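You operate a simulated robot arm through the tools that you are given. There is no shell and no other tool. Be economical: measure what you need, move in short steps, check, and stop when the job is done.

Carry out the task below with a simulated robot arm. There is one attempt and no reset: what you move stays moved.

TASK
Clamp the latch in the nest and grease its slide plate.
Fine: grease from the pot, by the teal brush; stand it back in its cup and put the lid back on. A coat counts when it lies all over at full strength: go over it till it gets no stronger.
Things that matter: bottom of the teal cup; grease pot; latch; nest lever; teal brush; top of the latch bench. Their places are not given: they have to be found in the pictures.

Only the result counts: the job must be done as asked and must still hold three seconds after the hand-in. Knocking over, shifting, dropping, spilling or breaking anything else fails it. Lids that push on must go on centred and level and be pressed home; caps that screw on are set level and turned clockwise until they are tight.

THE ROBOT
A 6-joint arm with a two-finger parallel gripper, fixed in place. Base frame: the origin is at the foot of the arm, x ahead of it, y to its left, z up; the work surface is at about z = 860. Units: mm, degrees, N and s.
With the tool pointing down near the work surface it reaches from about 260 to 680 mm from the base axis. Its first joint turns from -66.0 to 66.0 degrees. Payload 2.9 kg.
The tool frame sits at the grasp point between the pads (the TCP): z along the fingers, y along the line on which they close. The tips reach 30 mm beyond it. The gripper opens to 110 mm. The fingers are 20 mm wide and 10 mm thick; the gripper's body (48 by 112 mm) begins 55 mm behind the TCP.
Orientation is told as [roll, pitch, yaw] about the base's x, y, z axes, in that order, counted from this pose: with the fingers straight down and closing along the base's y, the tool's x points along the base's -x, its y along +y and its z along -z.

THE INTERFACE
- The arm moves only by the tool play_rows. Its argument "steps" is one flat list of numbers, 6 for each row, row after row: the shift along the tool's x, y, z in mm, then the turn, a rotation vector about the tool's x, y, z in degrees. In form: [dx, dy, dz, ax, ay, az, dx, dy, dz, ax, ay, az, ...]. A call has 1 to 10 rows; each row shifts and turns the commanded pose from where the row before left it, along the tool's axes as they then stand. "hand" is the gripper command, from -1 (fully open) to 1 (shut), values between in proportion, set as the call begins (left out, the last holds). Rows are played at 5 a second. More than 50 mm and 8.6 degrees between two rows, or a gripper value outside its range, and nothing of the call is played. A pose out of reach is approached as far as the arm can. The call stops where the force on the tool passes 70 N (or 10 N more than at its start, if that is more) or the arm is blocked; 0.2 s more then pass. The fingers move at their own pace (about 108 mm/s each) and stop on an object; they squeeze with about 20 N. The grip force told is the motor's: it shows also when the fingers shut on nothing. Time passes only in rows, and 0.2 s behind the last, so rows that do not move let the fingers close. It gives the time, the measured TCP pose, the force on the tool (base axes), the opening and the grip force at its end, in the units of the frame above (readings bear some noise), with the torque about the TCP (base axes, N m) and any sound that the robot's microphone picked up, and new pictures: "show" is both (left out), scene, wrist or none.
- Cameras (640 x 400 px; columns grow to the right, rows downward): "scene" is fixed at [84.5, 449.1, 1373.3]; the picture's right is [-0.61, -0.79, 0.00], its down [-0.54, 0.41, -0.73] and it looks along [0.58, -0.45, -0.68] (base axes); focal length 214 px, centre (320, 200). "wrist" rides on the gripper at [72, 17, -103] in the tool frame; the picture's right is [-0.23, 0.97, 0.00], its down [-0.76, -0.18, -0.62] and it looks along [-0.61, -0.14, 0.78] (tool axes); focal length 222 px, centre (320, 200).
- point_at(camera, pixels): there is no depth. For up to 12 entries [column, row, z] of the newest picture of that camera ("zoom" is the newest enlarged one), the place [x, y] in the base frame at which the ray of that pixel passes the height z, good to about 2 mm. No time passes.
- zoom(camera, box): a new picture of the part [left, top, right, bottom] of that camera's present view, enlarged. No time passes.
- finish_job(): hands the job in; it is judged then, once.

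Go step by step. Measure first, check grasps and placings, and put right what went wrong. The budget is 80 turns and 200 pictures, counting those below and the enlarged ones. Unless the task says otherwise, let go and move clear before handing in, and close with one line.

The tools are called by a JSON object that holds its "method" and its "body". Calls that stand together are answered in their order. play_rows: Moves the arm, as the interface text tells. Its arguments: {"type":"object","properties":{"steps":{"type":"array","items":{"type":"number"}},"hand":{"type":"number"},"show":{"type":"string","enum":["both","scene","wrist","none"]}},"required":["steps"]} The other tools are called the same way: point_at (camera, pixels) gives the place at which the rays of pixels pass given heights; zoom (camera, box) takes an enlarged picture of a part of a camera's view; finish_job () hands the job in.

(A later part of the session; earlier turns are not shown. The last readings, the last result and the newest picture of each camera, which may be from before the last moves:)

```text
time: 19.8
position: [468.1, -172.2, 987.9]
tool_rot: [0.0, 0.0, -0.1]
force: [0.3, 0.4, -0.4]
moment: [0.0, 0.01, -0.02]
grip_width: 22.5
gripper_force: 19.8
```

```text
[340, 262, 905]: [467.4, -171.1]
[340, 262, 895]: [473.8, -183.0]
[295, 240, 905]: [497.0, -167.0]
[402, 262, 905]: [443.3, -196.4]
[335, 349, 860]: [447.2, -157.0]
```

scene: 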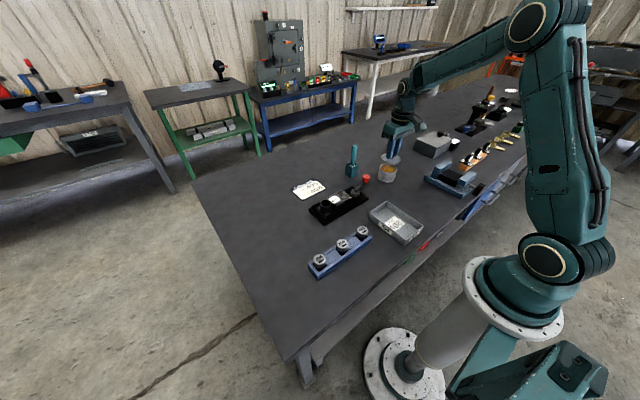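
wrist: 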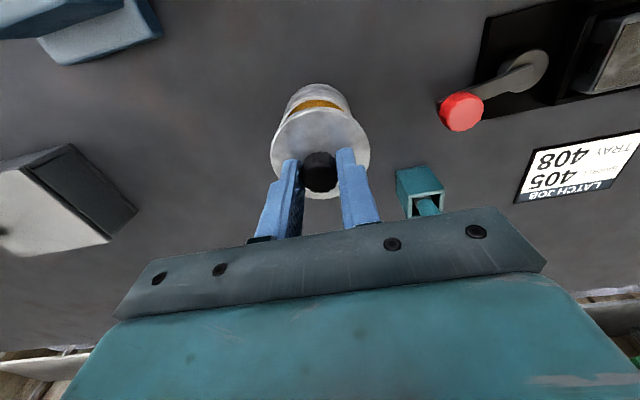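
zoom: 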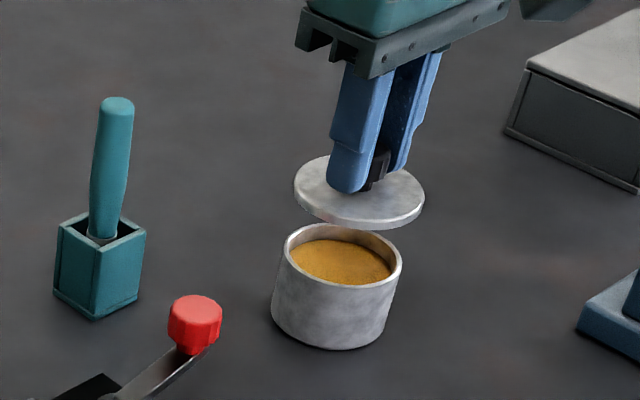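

{"method": "play_rows", "body": {"steps": [0, 0, -15, 0, 0, 0, 29, 6, 0, 0, 0, 0, 29, 6, 0, 0, 0, 0, 29, 6, 0, 0, 0, 0, 0, 0, 30, 0, 0, 0, 0, 0, 30, 0, 0, 0, 0, 0, 20, 0, 0, 0, 0, 0, 0, 0, 0, 0], "show": "scene"}}

{"method": "zoom", "body": {"camera": "scene", "box": [360, 145, 430, 205]}}

```text
time: 21.6
position: [381.8, -152.2, 922.8]
tool_rot: [0.1, 0.0, -0.2]
force: [-0.6, -0.1, 0.2]
moment: [-0.04, 0.01, -0.02]
grip_width: 22.5
gripper_force: 20.7
```

scene: 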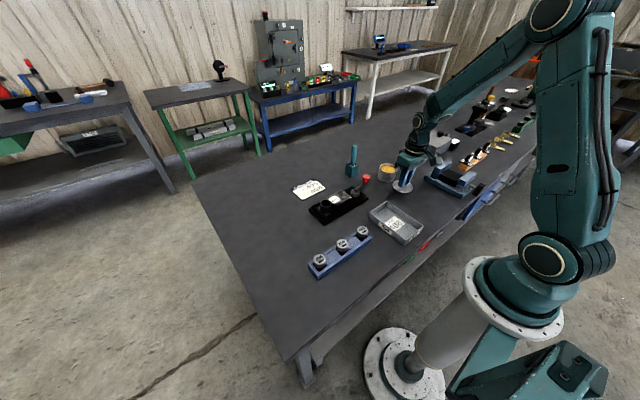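

```text
6.67 times, centred on (395, 175) of scene
```

zoom: 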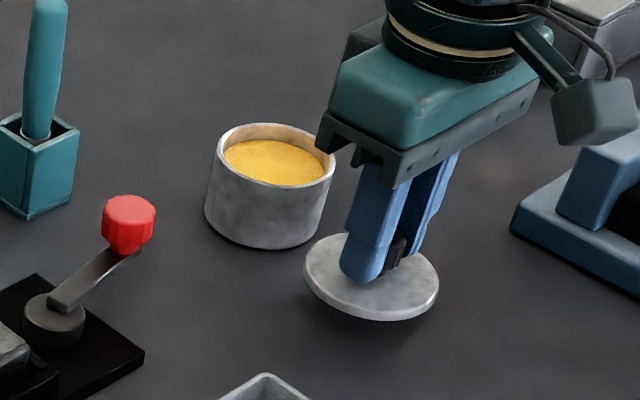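

Lowering toward the table in small steps.

{"method": "play_rows", "body": {"steps": [0, 0, 6, 0, 0, 0, 0, 0, 5, 0, 0, 0, 0, 0, 4, 0, 0, 0, 0, 0, 0, 0, 0, 0], "show": "none"}}

{"method": "play_rows", "body": {"steps": [0, 0, 2, 0, 0, 0, 0, 0, 2, 0, 0, 0, 0, 0, 0, 0, 0, 0], "show": "scene"}}

{"method": "zoom", "body": {"camera": "scene", "box": [380, 155, 430, 205]}}

```text
time: 22.6
position: [382.0, -154.1, 907.0]
tool_rot: [0.1, -0.1, -0.1]
force: [0.1, 1.1, 0.0]
moment: [-0.03, 0.01, 0.02]
grip_width: 22.7
gripper_force: 19.5
```

```text
time: 23.4
position: [381.5, -154.1, 903.6]
tool_rot: [0.0, 0.1, -0.1]
force: [-0.8, -0.2, 0.8]
moment: [0.03, 0.03, -0.02]
grip_width: 22.5
gripper_force: 19.9
```

scene: 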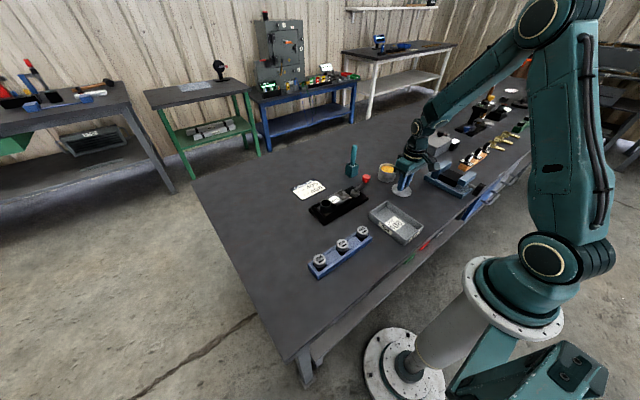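

```text
8.00 times, centred on (405, 180) of scene
```

zoom: 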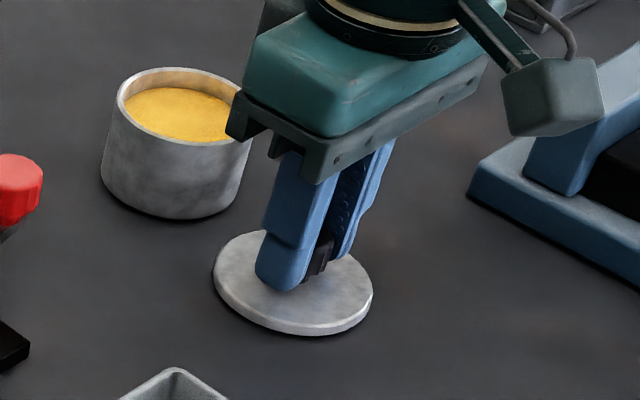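

Nearly touching; two more small steps.

{"method": "play_rows", "body": {"steps": [0, 0, 1, 0, 0, 0, 0, 0, 1, 0, 0, 0, 0, 0, 0, 0, 0, 0], "show": "none"}}

{"method": "play_rows", "body": {"steps": [0, 0, 1, 0, 0, 0, 0, 0, 1, 0, 0, 0, 0, 0, 0, 0, 0, 0], "show": "none"}}

```text
time: 24.2
position: [382.1, -153.6, 902.5]
tool_rot: [0.0, 0.1, -0.2]
force: [-0.6, 0.5, -0.5]
moment: [0.01, -0.02, 0.0]
grip_width: 22.8
gripper_force: 19.9
```

```text
time: 25.0
position: [381.3, -153.6, 901.8]
tool_rot: [0.0, -0.1, -0.1]
force: [-4.7, 0.9, 15.8]
moment: [0.03, 0.16, -0.01]
grip_width: 22.9
gripper_force: 20.2
```

Contact felt (15.8 N). Releasing the lid and rising.

{"method": "play_rows", "body": {"steps": [0, 0, -1, 0, 0, 0, 0, 0, 0, 0, 0, 0, 0, 0, 0, 0, 0, 0, 0, 0, -30, 0, 0, 0, 0, 0, -45, 0, 0, 0, 0, 0, -45, 0, 0, 0], "hand": 0.27, "show": "none"}}

{"method": "play_rows", "body": {"steps": [-40, 16, -10, 0, 0, 0, -40, 16, -10, 0, 0, 0, -40, 16, -10, 0, 0, 0, -40, 15, 0, 0, 0, 0, 0, 0, 0, 0, 0, 0]}}

{"method": "zoom", "body": {"camera": "wrist", "box": [200, 20, 440, 200]}}

{"method": "zoom", "body": {"camera": "scene", "box": [330, 130, 380, 180]}}

```text
time: 26.4
position: [381.9, -153.5, 1020.7]
tool_rot: [0.2, 0.1, -0.1]
force: [-0.9, -0.6, -0.4]
moment: [0.0, 0.01, -0.02]
grip_width: 40.4
gripper_force: 0.1
```

```text
time: 27.6
position: [543.4, -91.0, 1049.5]
tool_rot: [0.1, 0.1, -0.1]
force: [-0.2, 0.0, -0.5]
moment: [0.0, 0.02, -0.04]
grip_width: 40.4
gripper_force: 0.2
```

scene: 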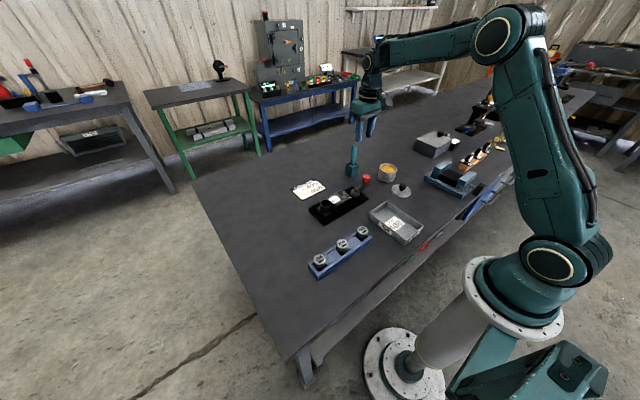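
wrist: 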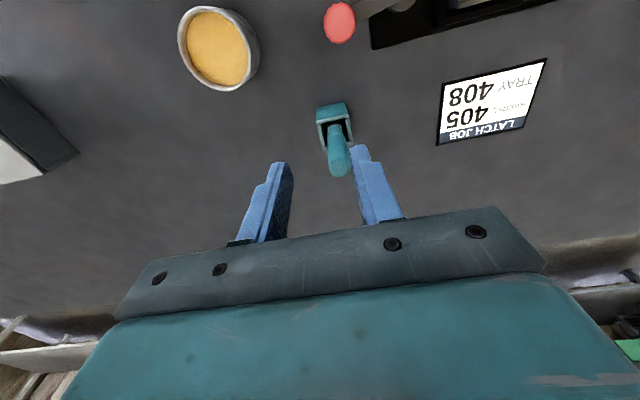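

```text
2.22 times, centred on (320, 110) of wrist
```

zoom: 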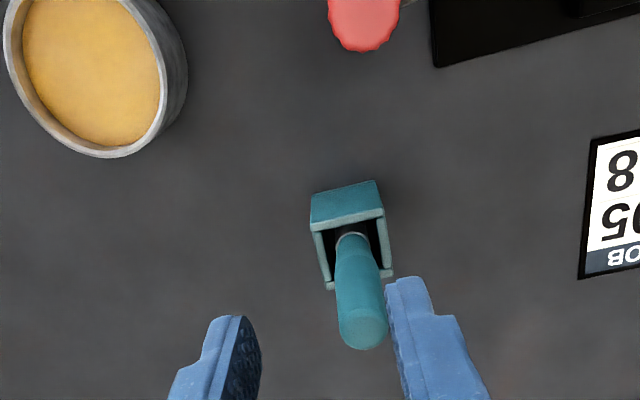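

```text
8.00 times, centred on (355, 155) of scene
```

zoom: 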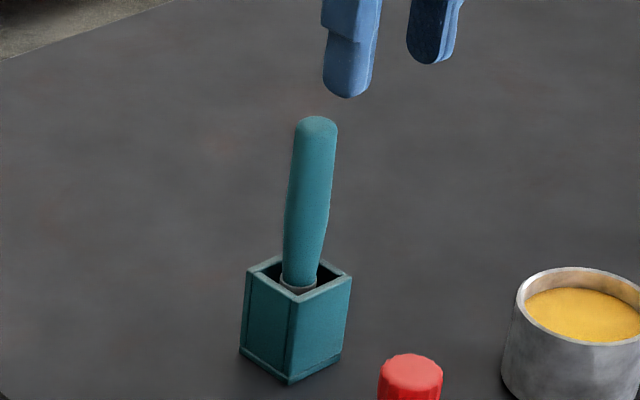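

{"method": "point_at", "body": {"camera": "zoom", "pixels": [[317, 124, 970], [317, 124, 980], [317, 124, 990], [300, 282, 900], [300, 282, 895], [245, 268, 900], [352, 276, 900], [299, 297, 905], [299, 297, 900], [289, 383, 860], [241, 351, 860], [341, 358, 860]]}}

{"method": "point_at", "body": {"camera": "wrist", "pixels": [[340, 168, 970], [340, 168, 980], [340, 168, 990], [334, 126, 900], [316, 123, 900], [348, 118, 900], [351.5, 143, 900], [325, 148, 900], [314.5, 104, 862], [345, 101, 862]]}}

```text
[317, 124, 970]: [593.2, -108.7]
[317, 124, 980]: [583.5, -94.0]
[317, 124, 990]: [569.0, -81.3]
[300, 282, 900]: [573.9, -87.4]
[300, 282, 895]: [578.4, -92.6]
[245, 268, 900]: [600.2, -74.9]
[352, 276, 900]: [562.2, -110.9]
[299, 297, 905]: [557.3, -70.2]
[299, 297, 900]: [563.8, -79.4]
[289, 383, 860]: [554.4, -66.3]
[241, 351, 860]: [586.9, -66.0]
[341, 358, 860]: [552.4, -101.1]
```

```text
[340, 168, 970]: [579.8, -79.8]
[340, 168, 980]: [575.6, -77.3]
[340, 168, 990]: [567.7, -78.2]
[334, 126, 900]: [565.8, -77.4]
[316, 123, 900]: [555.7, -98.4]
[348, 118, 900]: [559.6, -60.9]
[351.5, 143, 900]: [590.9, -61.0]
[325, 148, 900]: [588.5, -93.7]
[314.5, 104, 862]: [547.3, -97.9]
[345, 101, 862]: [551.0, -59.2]
```

Brush handle is near vertical at about (567.5, −79), top z≈989; cup centre ≈(572, −82), rim z≈907. I'll straddle the handle.

{"method": "play_rows", "body": {"steps": [-24.5, 12, 0, 0, 0, 0, 0, 0, 0, 0, 0, 0, 0, 0, 30, 0, 0, 0, 0, 0, 34, 0, 0, 0, 0, 0, 30, 0, 0, 0, 0, 0, 0, 0, 0, 0], "hand": 0.09}}

{"method": "zoom", "body": {"camera": "wrist", "box": [200, 40, 440, 220]}}

{"method": "zoom", "body": {"camera": "scene", "box": [330, 130, 380, 180]}}

```text
time: 29.0
position: [567.7, -79.5, 953.2]
tool_rot: [0.0, 0.1, -0.1]
force: [-0.2, 0.3, -0.3]
moment: [0.03, -0.02, 0.01]
grip_width: 50.1
gripper_force: 0.1
```

scene: 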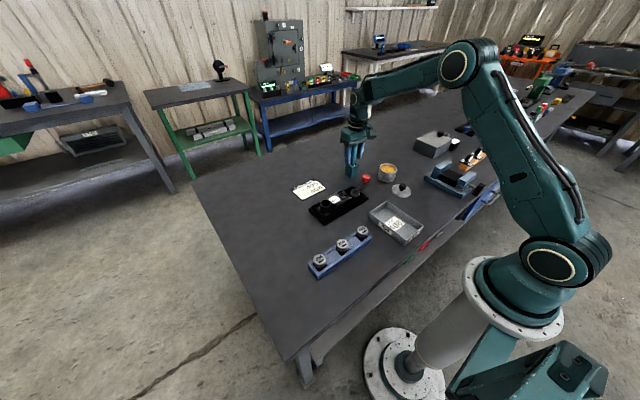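
wrist: 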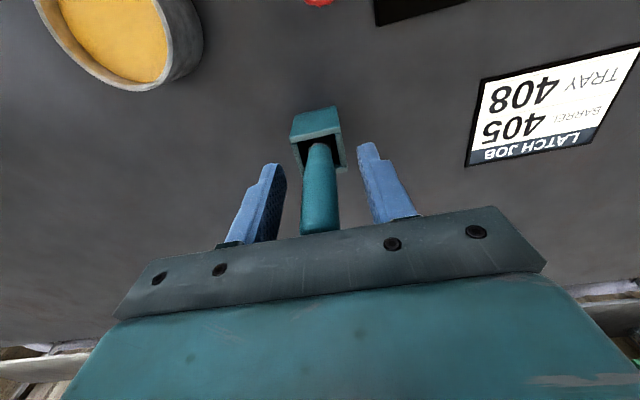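

```text
2.22 times, centred on (320, 130) of wrist
```

zoom: 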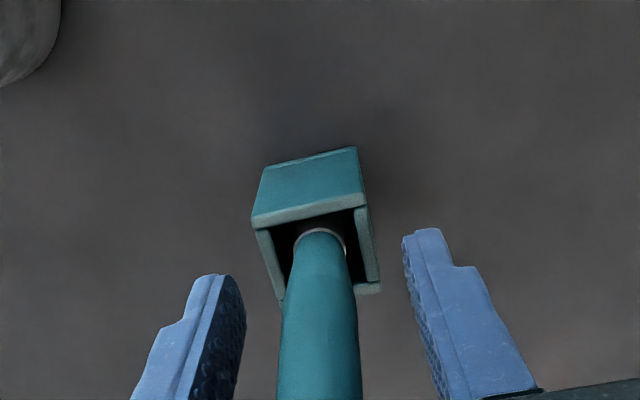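

```text
8.00 times, centred on (355, 155) of scene
```

zoom: 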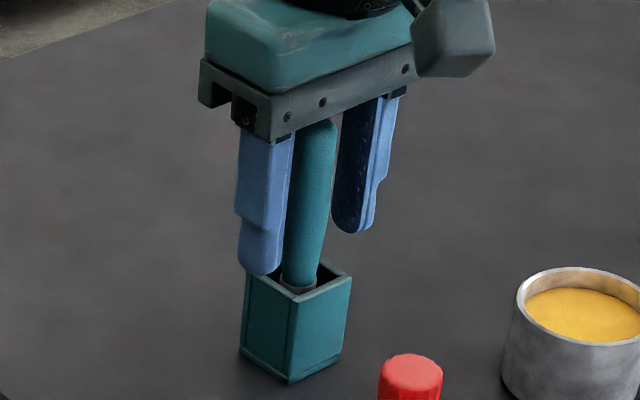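

Handle is straddled. Closing on it.

{"method": "play_rows", "body": {"steps": [0, -1.5, 0, 0, 0, 0, 0, 0, 0, 0, 0, 0, 0, 0, 0, 0, 0, 0, 0, 0, 0, 0, 0, 0], "hand": 1, "show": "wrist"}}

{"method": "zoom", "body": {"camera": "scene", "box": [330, 130, 380, 180]}}

```text
time: 30.0
position: [566.3, -80.7, 954.3]
tool_rot: [-0.1, 0.1, -0.1]
force: [0.1, -0.1, 0.6]
moment: [-0.01, 0.03, 0.02]
grip_width: 18.4
gripper_force: 19.7
```

wrist: 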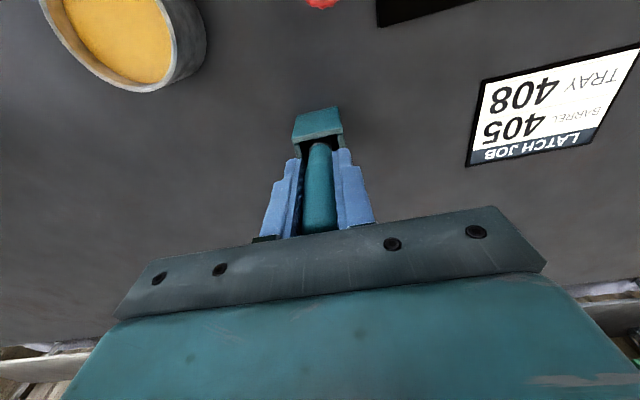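

```text
8.00 times, centred on (355, 155) of scene
```

zoom: 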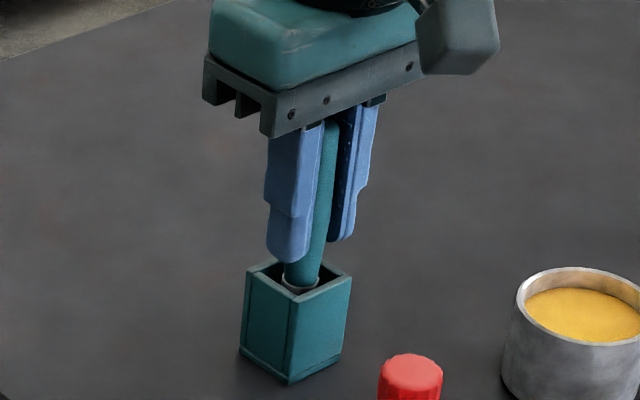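

Lifting the brush straight up 70 mm.

{"method": "play_rows", "body": {"steps": [0, 0, -5, 0, 0, 0, 0, 0, -15, 0, 0, 0, 0, 0, -25, 0, 0, 0, 0, 0, -30, 0, 0, 0, 0, 0, 0, 0, 0, 0]}}

{"method": "zoom", "body": {"camera": "scene", "box": [325, 115, 385, 180]}}

{"method": "zoom", "body": {"camera": "wrist", "box": [200, 40, 440, 220]}}

```text
time: 31.2
position: [565.2, -79.3, 1033.7]
tool_rot: [0.1, 0.0, -0.1]
force: [0.2, 0.8, 0.1]
moment: [0.04, -0.01, 0.02]
grip_width: 18.3
gripper_force: 19.8
```

scene: 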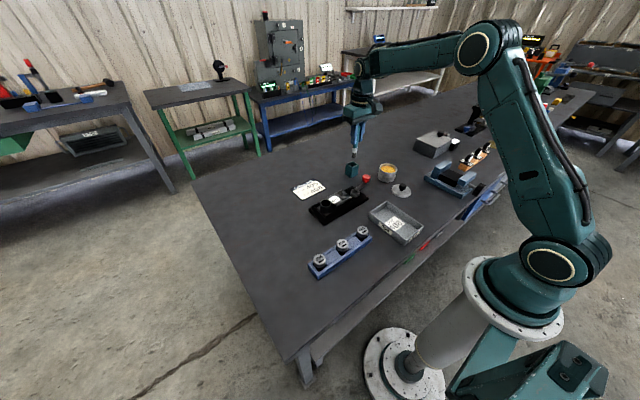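
wrist: 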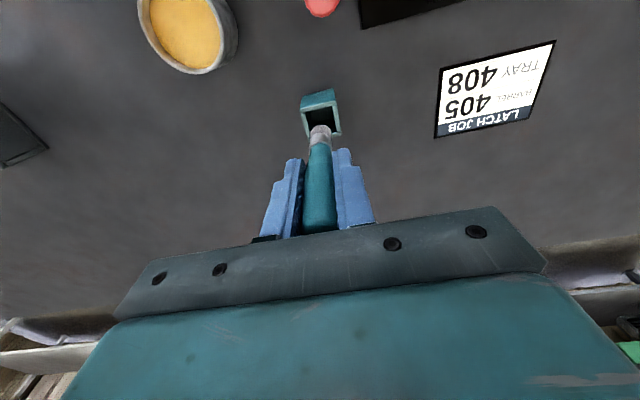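

```text
6.15 times, centred on (355, 148) of scene
```

zoom: 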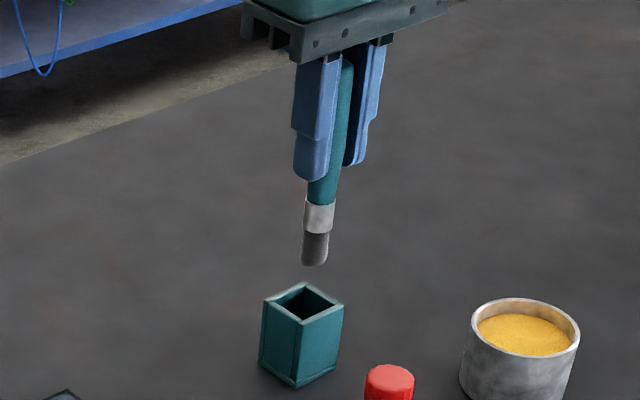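

```text
2.22 times, centred on (320, 130) of wrist
```

zoom: 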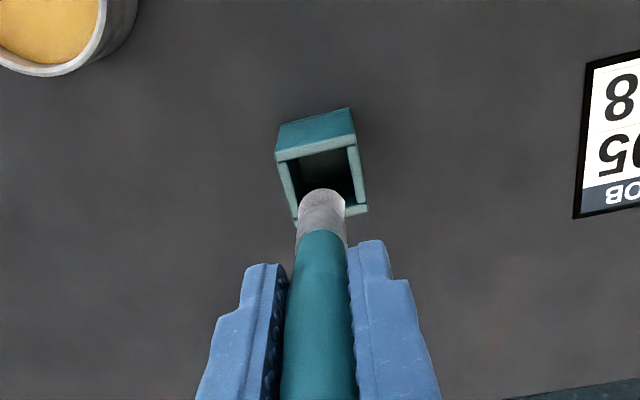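

{"method": "point_at", "body": {"camera": "scene", "pixels": [[348, 166, 930], [348, 166, 940], [348, 166, 950], [348, 166.5, 960], [387, 168, 895], [385.5, 168.5, 900], [387, 172, 890]]}}

{"method": "point_at", "body": {"camera": "wrist", "pixels": [[321, 131, 930], [321, 131, 940], [321, 131, 950], [188, 32, 895], [188, 32, 905]]}}

{"method": "zoom", "body": {"camera": "scene", "box": [370, 150, 405, 185]}}

```text
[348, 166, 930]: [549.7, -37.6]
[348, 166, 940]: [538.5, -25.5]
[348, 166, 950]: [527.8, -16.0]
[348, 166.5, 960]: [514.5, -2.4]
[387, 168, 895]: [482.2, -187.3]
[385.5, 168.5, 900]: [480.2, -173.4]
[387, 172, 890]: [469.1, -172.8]
```

```text
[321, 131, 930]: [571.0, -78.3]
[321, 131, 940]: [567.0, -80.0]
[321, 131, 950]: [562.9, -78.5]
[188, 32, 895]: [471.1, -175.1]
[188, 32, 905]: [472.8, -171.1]
```

```text
11.43 times, centred on (388, 168) of scene
```

zoom: 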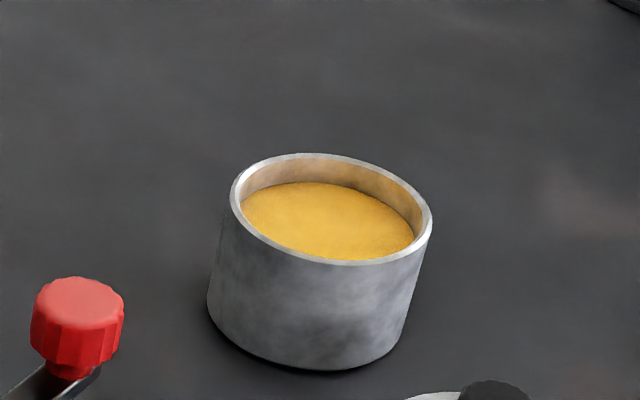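

{"method": "point_at", "body": {"camera": "scene", "pixels": [[353.9, 158.6, 920], [353.9, 158.6, 930], [353.9, 158.6, 940], [353.9, 158.6, 950]]}}

{"method": "point_at", "body": {"camera": "zoom", "pixels": [[332, 208, 905], [330, 222, 895], [231, 200, 905], [432, 218, 905], [330, 160, 905], [325, 183, 895]]}}

```text
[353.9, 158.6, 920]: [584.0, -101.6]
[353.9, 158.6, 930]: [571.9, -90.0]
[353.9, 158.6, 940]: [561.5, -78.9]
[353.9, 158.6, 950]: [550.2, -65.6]
```

```text
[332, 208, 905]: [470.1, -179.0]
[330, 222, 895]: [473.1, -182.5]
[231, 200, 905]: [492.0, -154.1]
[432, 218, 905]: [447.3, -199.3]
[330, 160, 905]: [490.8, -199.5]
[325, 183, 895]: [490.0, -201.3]
```

Brush tip is ~92 mm below the TCP. Pot centre ≈(468.5, −175), grease z≈895. I'll move over the pot and dip about 8 mm.

{"method": "play_rows", "body": {"steps": [24.2, -23.9, 0, 0, 0, 0, 24.2, -23.9, 0, 0, 0, 0, 24.2, -23.9, 0, 0, 0, 0, 24, -23.9, 0, 0, 0, 0, 0, 0, 15, 0, 0, 0, 0, 0, 10, 0, 0, 0, 0, 0, 0, 0, 0, 0]}}

{"method": "zoom", "body": {"camera": "scene", "box": [360, 130, 415, 185]}}

{"method": "zoom", "body": {"camera": "wrist", "box": [200, 40, 440, 220]}}

```text
time: 32.8
position: [469.6, -176.3, 1004.8]
tool_rot: [0.0, 0.0, -0.1]
force: [0.5, 0.2, -0.7]
moment: [0.0, 0.0, 0.0]
grip_width: 18.4
gripper_force: 20.0
```

scene: 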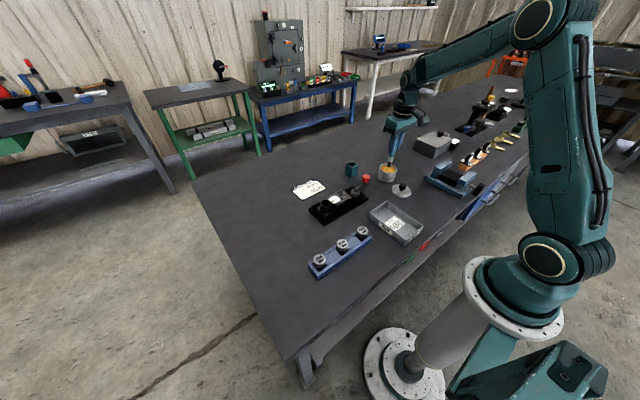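
wrist: 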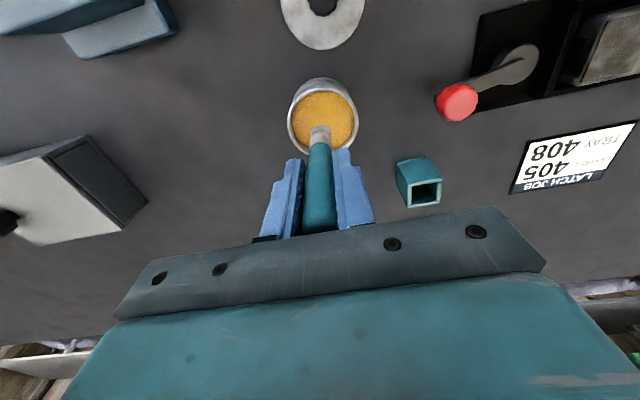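

```text
7.27 times, centred on (388, 158) of scene
```

zoom: 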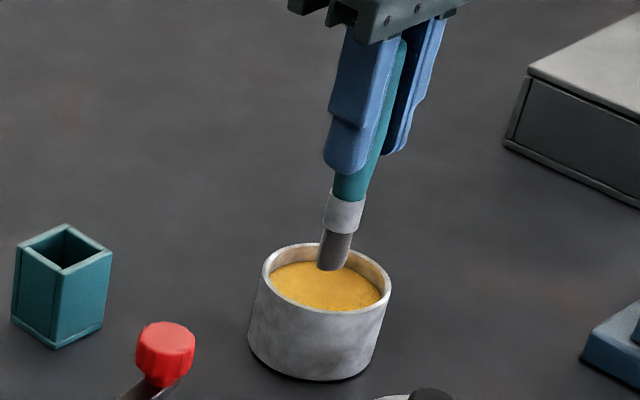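

```text
2.22 times, centred on (320, 130) of wrist
```

zoom: 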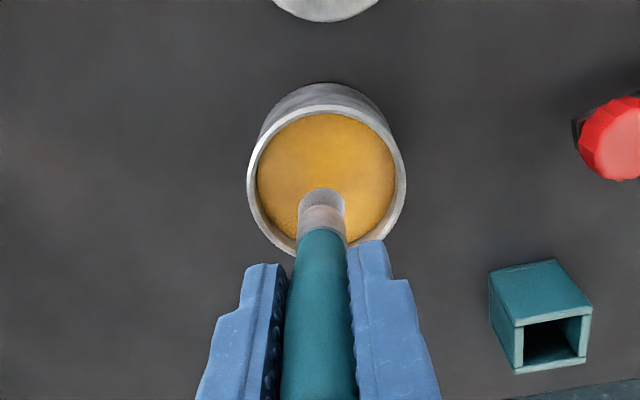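

Tip is over the grease. Dipping 27 mm down, a tiny stir, then up.

{"method": "play_rows", "body": {"steps": [0, 0, 12, 0, 0, 0, 0, 0, 15, 0, 0, 0, 5, 0, 0, 0, 0, 0, -5, 0, 0, 0, 0, 0, 0, 0, 0, 0, 0, 0], "show": "scene"}}

{"method": "zoom", "body": {"camera": "scene", "box": [360, 130, 415, 185]}}

{"method": "play_rows", "body": {"steps": [0, 0, -10, 0, 0, 0, 0, 0, -10, 0, 0, 0, 0, 0, -15, 0, 0, 0, 0, 0, -20, 0, 0, 0, 0, 0, 0, 0, 0, 0], "show": "scene"}}

{"method": "zoom", "body": {"camera": "scene", "box": [360, 130, 415, 185]}}

```text
time: 34.0
position: [468.4, -176.4, 979.3]
tool_rot: [0.1, 0.0, 0.0]
force: [-4.2, -2.1, 10.1]
moment: [-0.32, 0.26, -0.01]
grip_width: 18.4
gripper_force: 19.4
```

scene: 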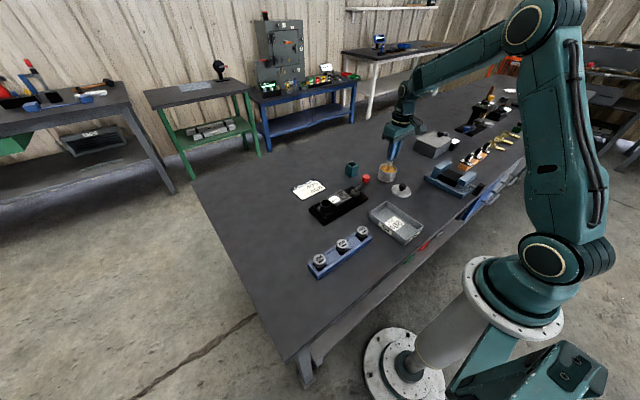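

```text
7.27 times, centred on (388, 158) of scene
```

zoom: 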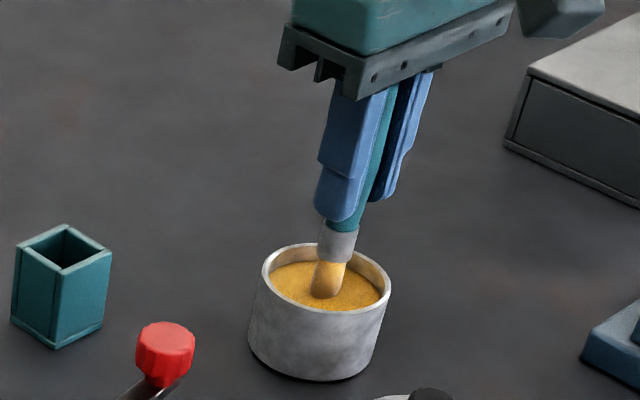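

```text
time: 35.2
position: [468.4, -177.2, 1034.6]
tool_rot: [0.0, 0.0, -0.1]
force: [0.4, 0.1, 0.3]
moment: [-0.01, -0.02, 0.03]
grip_width: 18.5
gripper_force: 20.0
```

scene: 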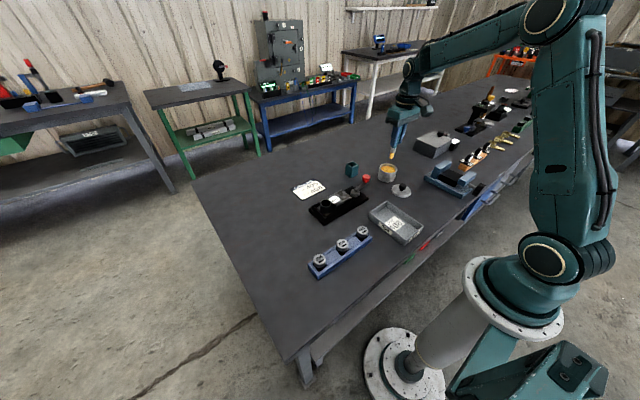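

```text
7.27 times, centred on (388, 158) of scene
```

zoom: 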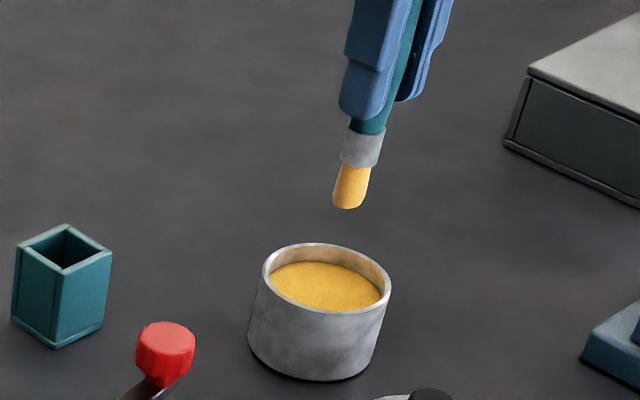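

The brush is loaded. Moving over the slide plate at a safe height.

{"method": "play_rows", "body": {"steps": [0, 0, -15, 0, 0, 0, 1, 40, 0, 0, 0, 0, 1, 40, 0, 0, 0, 0, 1, 40, 0, 0, 0, 0, 1, 40, 0, 0, 0, 0, 1, 40, 0, 0, 0, 0, 1, 40, 0, 0, 0, 0, 0, 0, 20, 0, 0, 0, 0, 0, 0, 0, 0, 0]}}

{"method": "zoom", "body": {"camera": "scene", "box": [310, 140, 380, 225]}}

{"method": "zoom", "body": {"camera": "wrist", "box": [240, 60, 400, 170]}}

```text
time: 37.2
position: [463.4, 62.4, 1030.3]
tool_rot: [0.1, 0.1, -0.1]
force: [0.3, 0.1, -0.3]
moment: [0.01, -0.02, 0.02]
grip_width: 18.3
gripper_force: 20.3
```

scene: 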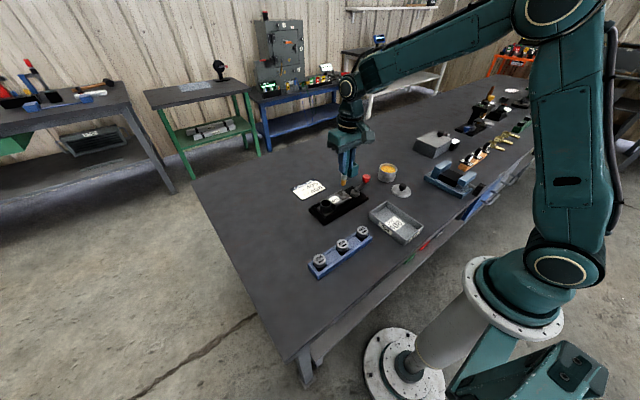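
wrist: 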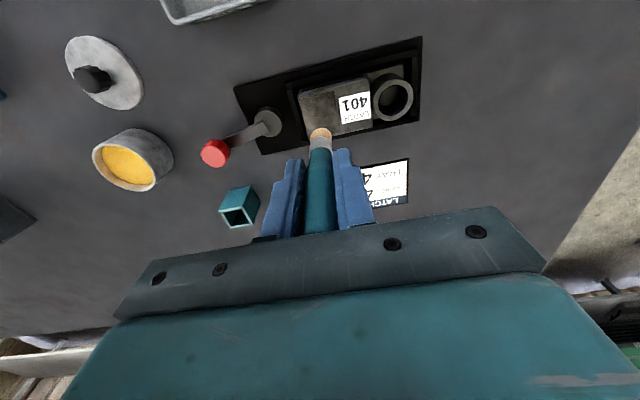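

```text
4.71 times, centred on (345, 182) of scene
```

zoom: 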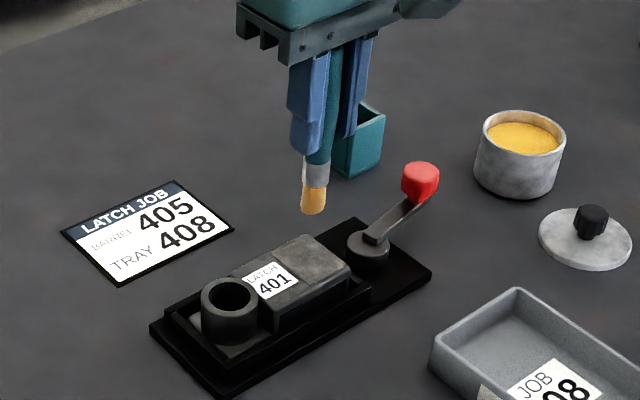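

```text
3.64 times, centred on (320, 115) of wrist
```

zoom: 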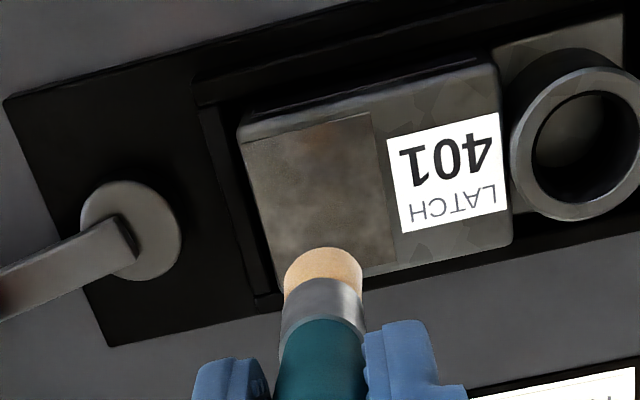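

{"method": "point_at", "body": {"camera": "zoom", "pixels": [[241, 142, 900], [370, 113, 900], [398, 262, 900], [270, 290, 900], [323, 252, 940], [323, 252, 930], [435, 60, 900], [514, 240, 900]]}}

{"method": "zoom", "body": {"camera": "scene", "box": [320, 170, 365, 215]}}

```text
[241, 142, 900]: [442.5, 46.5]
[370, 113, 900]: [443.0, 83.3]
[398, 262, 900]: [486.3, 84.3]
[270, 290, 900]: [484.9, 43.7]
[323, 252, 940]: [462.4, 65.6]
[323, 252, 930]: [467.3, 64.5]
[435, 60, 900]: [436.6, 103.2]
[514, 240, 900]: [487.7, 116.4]
```

```text
8.89 times, centred on (342, 192) of scene
```

zoom: 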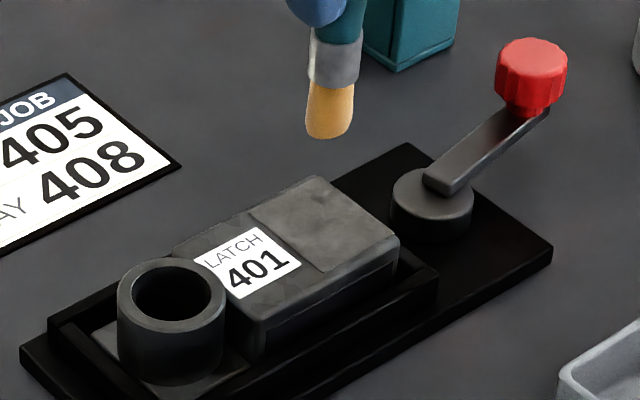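

{"method": "point_at", "body": {"camera": "zoom", "pixels": [[317, 177, 900], [400, 240, 900], [327, 272, 900], [249, 212, 900], [328, 137, 930], [328, 137, 935], [328, 137, 940], [328, 137, 945]]}}

```text
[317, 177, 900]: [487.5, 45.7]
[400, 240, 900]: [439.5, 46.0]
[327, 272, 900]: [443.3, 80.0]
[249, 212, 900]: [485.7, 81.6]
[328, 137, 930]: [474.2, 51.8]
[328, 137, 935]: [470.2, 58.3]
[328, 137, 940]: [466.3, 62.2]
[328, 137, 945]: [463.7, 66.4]
```

Plate spans about x 441–486, y 45–82, z≈900; brush tip z≈940, radius ~8 mm. I'll go to the start corner and step down to contact.

{"method": "play_rows", "body": {"steps": [16.5, -12.5, 0, 0, 0, 0, 0, 0, 20, 0, 0, 0, 0, 0, 16, 0, 0, 0, 0, 0, 0, 0, 0, 0], "show": "none"}}

{"method": "play_rows", "body": {"steps": [0, 0, 2, 0, 0, 0, 0, 0, 0, 0, 0, 0], "show": "none"}}

{"method": "play_rows", "body": {"steps": [0, 0, 2, 0, 0, 0, 0, 0, 0, 0, 0, 0], "show": "scene"}}

{"method": "zoom", "body": {"camera": "scene", "box": [320, 170, 365, 215]}}

```text
time: 38.2
position: [445.3, 50.4, 993.7]
tool_rot: [0.0, 0.0, -0.2]
force: [0.4, -1.0, -0.6]
moment: [-0.01, -0.02, 0.01]
grip_width: 18.4
gripper_force: 20.0
```

```text
time: 38.8
position: [446.6, 49.2, 991.9]
tool_rot: [0.0, -0.1, -0.1]
force: [0.2, -0.1, -0.2]
moment: [0.01, -0.01, 0.0]
grip_width: 18.3
gripper_force: 20.6
```

```text
time: 39.4
position: [446.5, 49.4, 989.5]
tool_rot: [0.0, -0.1, -0.1]
force: [0.2, -0.4, 0.7]
moment: [0.0, -0.01, 0.02]
grip_width: 18.2
gripper_force: 20.3
```

scene: 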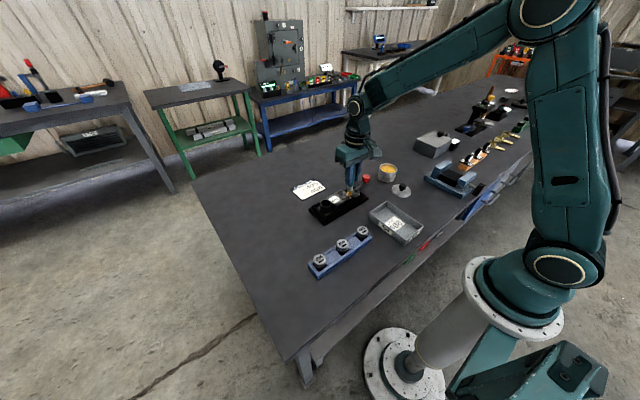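

```text
8.89 times, centred on (342, 192) of scene
```

zoom: 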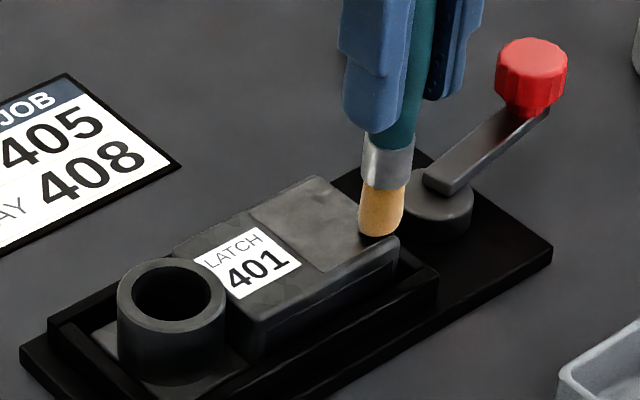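

{"method": "play_rows", "body": {"steps": [0, 0, 1, 0, 0, 0, 0, 0, 1, 0, 0, 0, 0, 0, 0, 0, 0, 0], "show": "none"}}

{"method": "play_rows", "body": {"steps": [0, 0, 1, 0, 0, 0, 0, 0, 0, 0, 0, 0], "show": "none"}}

{"method": "play_rows", "body": {"steps": [0, 0, 1, 0, 0, 0, 0, 0, 0, 0, 0, 0], "show": "scene"}}

{"method": "zoom", "body": {"camera": "scene", "box": [320, 170, 365, 215]}}

```text
time: 40.2
position: [445.8, 51.0, 988.7]
tool_rot: [-0.1, 0.0, 0.0]
force: [-0.8, -0.4, -0.7]
moment: [-0.02, 0.01, 0.02]
grip_width: 18.5
gripper_force: 19.7
```

```text
time: 40.8
position: [446.9, 50.6, 987.0]
tool_rot: [0.0, -0.1, -0.1]
force: [-0.1, 0.4, 0.2]
moment: [0.0, 0.0, 0.01]
grip_width: 18.5
gripper_force: 20.0
```

```text
time: 41.4
position: [446.5, 51.9, 987.3]
tool_rot: [0.0, -0.1, -0.1]
force: [-0.9, -1.6, 11.5]
moment: [-0.22, 0.05, -0.01]
grip_width: 18.3
gripper_force: 20.0
```

scene: 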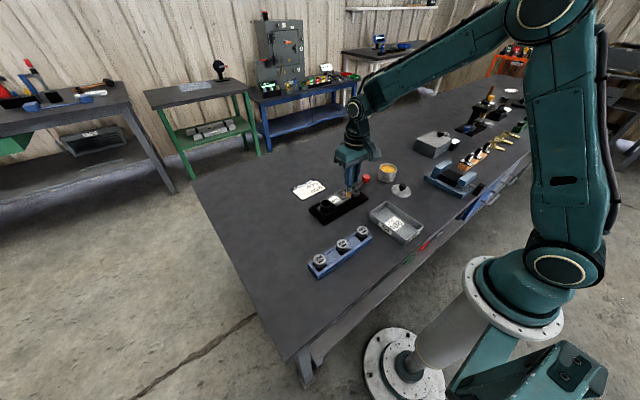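

```text
8.89 times, centred on (342, 192) of scene
```

zoom: 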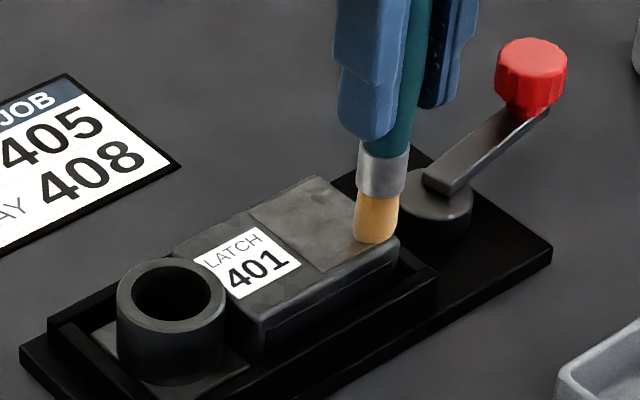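

Contact at ~11 N at the corner. Wiping in lanes across the plate.

{"method": "play_rows", "body": {"steps": [-11, 0, 0, 0, 0, 0, -11, 0, 0, 0, 0, 0, -11, 0, 0, 0, 0, 0, 0, 9, 0, 0, 0, 0, 11, 0, 0, 0, 0, 0, 11, 0, 0, 0, 0, 0, 11, 0, 0, 0, 0, 0, 0, 9, 0, 0, 0, 0, -11, 0, 0, 0, 0, 0, -11, 0, 0, 0, 0, 0], "show": "none"}}

{"method": "play_rows", "body": {"steps": [-11, 0, 0, 0, 0, 0, 0, 7.5, 0, 0, 0, 0, 11, 0, 0, 0, 0, 0, 11, 0, 0, 0, 0, 0, 11, 0, 0, 0, 0, 0, 0, 0, 0, 0, 0, 0], "show": "both"}}

{"method": "zoom", "body": {"camera": "scene", "box": [320, 170, 365, 215]}}

{"method": "zoom", "body": {"camera": "wrist", "box": [240, 60, 400, 170]}}

```text
time: 43.6
position: [468.6, 68.4, 985.9]
tool_rot: [0.0, 0.0, -0.1]
force: [0.0, -0.6, 0.4]
moment: [-0.03, 0.0, 0.01]
grip_width: 18.5
gripper_force: 20.5
```

```text
time: 45.0
position: [447.8, 75.8, 984.6]
tool_rot: [0.1, -0.2, -0.1]
force: [3.9, -1.8, 9.4]
moment: [-0.18, -0.33, 0.02]
grip_width: 18.4
gripper_force: 19.9
```

scene: 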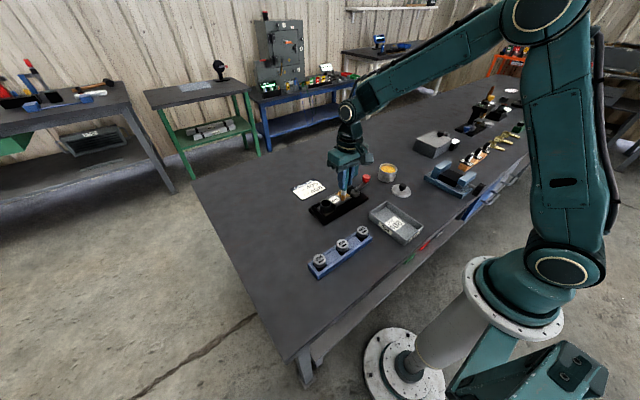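
wrist: 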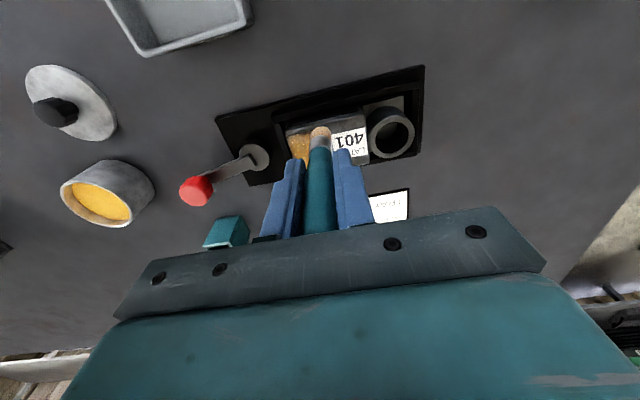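

```text
8.89 times, centred on (342, 192) of scene
```

zoom: 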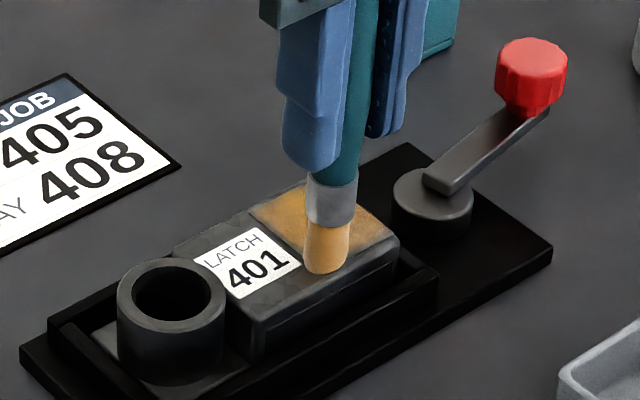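

```text
3.64 times, centred on (320, 115) of wrist
```

zoom: 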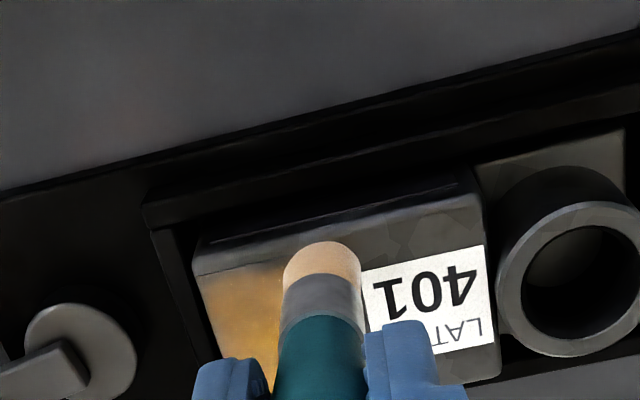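

The coat is appearing (orange film). Going back over the lanes with 1 mm more press.

{"method": "play_rows", "body": {"steps": [0, 0, 1, 0, 0, 0, -11, 0, 0, 0, 0, 0, -11, 0, 0, 0, 0, 0, -11, 0, 0, 0, 0, 0, 0, -8, 0, 0, 0, 0, 11, 0, 0, 0, 0, 0, 11, 0, 0, 0, 0, 0, 11, 0, 0, 0, 0, 0, 0, -8, 0, 0, 0, 0, -11, 0, 0, 0, 0, 0], "show": "none"}}

{"method": "play_rows", "body": {"steps": [-11, 0, 0, 0, 0, 0, -11, 0, 0, 0, 0, 0, 0, -9, 0, 0, 0, 0, 11, 0, 0, 0, 0, 0, 11, 0, 0, 0, 0, 0, 11, 0, 0, 0, 0, 0, 0, 0, -20, 0, 0, 0, 0, 0, -25, 0, 0, 0, 0, -40, 0, 0, 0, 0, 0, 0, 0, 0, 0, 0], "show": "scene"}}

{"method": "zoom", "body": {"camera": "scene", "box": [320, 175, 360, 215]}}

{"method": "zoom", "body": {"camera": "wrist", "box": [260, 40, 420, 150]}}

```text
time: 47.2
position: [456.1, 61.4, 985.1]
tool_rot: [0.0, 0.0, -0.1]
force: [0.4, 0.3, 0.2]
moment: [-0.03, -0.04, -0.01]
grip_width: 18.1
gripper_force: 20.2
```

```text
time: 49.4
position: [447.2, 10.2, 1032.1]
tool_rot: [0.1, 0.0, 0.0]
force: [0.2, -1.3, -0.3]
moment: [0.01, 0.03, -0.01]
grip_width: 18.0
gripper_force: 19.8
```

scene: 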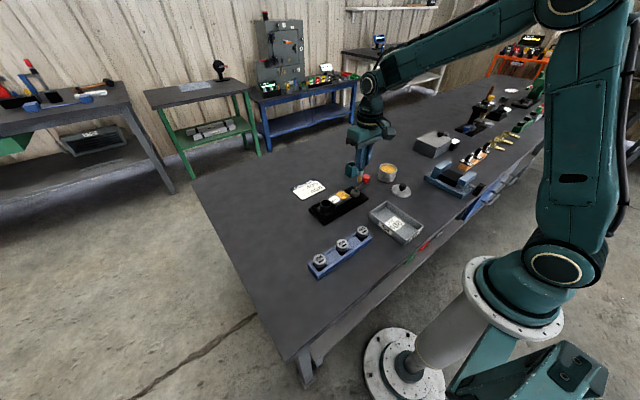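

```text
10.00 times, centred on (340, 195) of scene
```

zoom: 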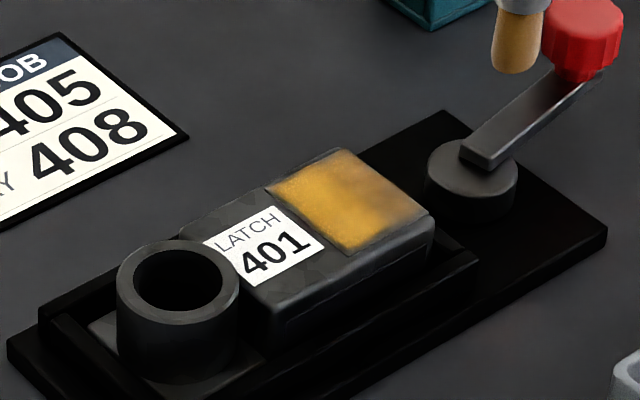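

```text
3.64 times, centred on (340, 95) of wrist
```

zoom: 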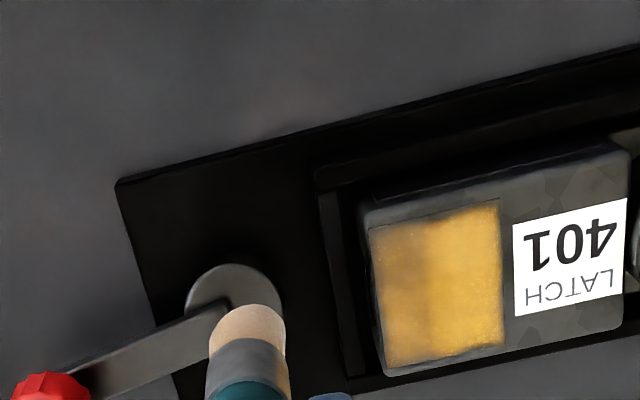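

The coat is well on but weaker near the low-x/low-y corner and edges; the brush is paler. I'll re-measure the plate corners, then reload.

{"method": "point_at", "body": {"camera": "zoom", "pixels": [[368, 228, 898], [499, 202, 898], [507, 345, 898], [387, 369, 898], [247, 310, 940]]}}

{"method": "play_rows", "body": {"steps": [0, 0, -15, 0, 0, 0, -5, -47, 0, 0, 0, 0, -5, -47, 0, 0, 0, 0, -5, -47, 0, 0, 0, 0, -6, -46, 0, 0, 0, 0, 0, 0, 15, 0, 0, 0, 0, 0, 25, 0, 0, 0, 0, 0, 15, 0, 0, 0, 0, 0, 0, 0, 0, 0], "show": "scene"}}

{"method": "zoom", "body": {"camera": "scene", "box": [360, 130, 415, 185]}}

```text
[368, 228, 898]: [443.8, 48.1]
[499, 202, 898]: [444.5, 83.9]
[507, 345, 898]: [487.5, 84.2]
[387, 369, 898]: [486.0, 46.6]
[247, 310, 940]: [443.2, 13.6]
```

```text
time: 51.4
position: [467.7, -176.1, 989.3]
tool_rot: [0.1, 0.0, -0.2]
force: [0.6, 0.3, -1.0]
moment: [0.01, -0.02, 0.0]
grip_width: 18.3
gripper_force: 20.1
```

scene: 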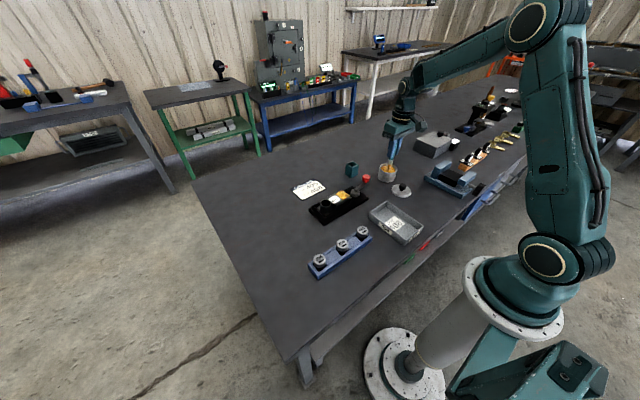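

```text
7.27 times, centred on (388, 158) of scene
```

zoom: 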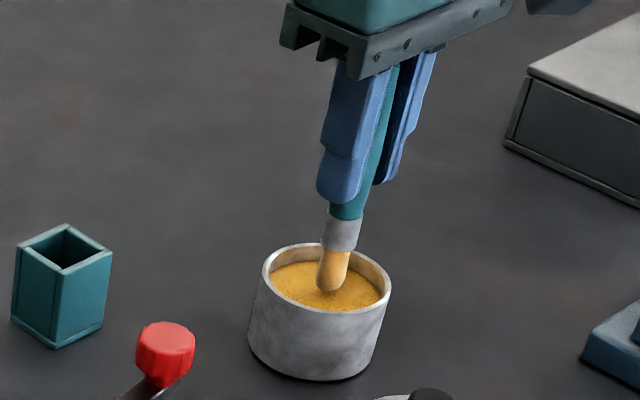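

Dip again, then return to the plate.

{"method": "play_rows", "body": {"steps": [0, 0, 10, 0, 0, 0, 0, 0, 0, 0, 0, 0, 0, 0, -20, 0, 0, 0, 0, 0, -25, 0, 0, 0, 0, 0, -25, 0, 0, 0, 5, 46, 0, 0, 0, 0, 5, 46, 0, 0, 0, 0, 5, 46, 0, 0, 0, 0, 5, 46, 0, 0, 0, 0, 2, 42, 0, 0, 0, 0], "show": "none"}}

{"method": "play_rows", "body": {"steps": [0, 0, 30, 0, 0, 0, 0, 0, 25, 0, 0, 0, 0, 0, 5, 0, 0, 0, 0, 0, 2, 0, 0, 0, 0, 0, 0, 0, 0, 0], "show": "scene"}}

{"method": "zoom", "body": {"camera": "scene", "box": [320, 175, 360, 215]}}

```text
time: 53.6
position: [444.7, 50.1, 1054.0]
tool_rot: [0.1, 0.1, -0.2]
force: [-0.8, -0.7, -1.2]
moment: [0.0, 0.03, 0.01]
grip_width: 17.8
gripper_force: 20.3
```

```text
time: 54.8
position: [445.7, 50.2, 988.5]
tool_rot: [-0.1, 0.0, -0.1]
force: [0.1, -0.3, -0.6]
moment: [0.02, -0.02, -0.02]
grip_width: 18.2
gripper_force: 20.5
```

scene: 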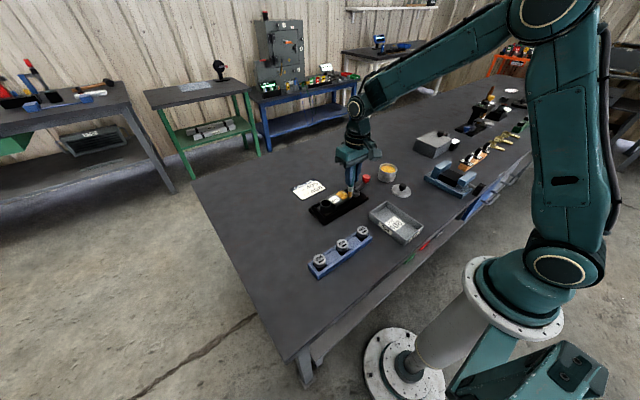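

```text
10.00 times, centred on (340, 195) of scene
```

zoom: 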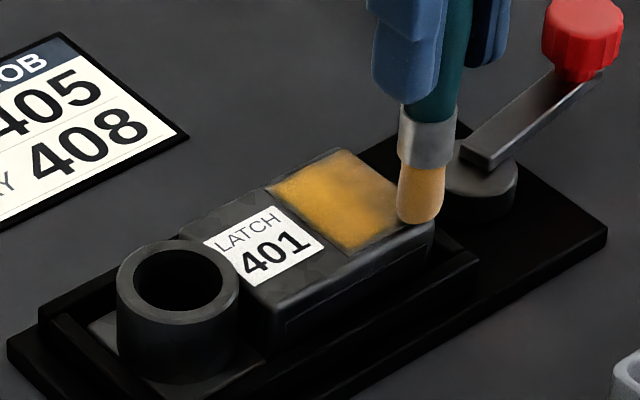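

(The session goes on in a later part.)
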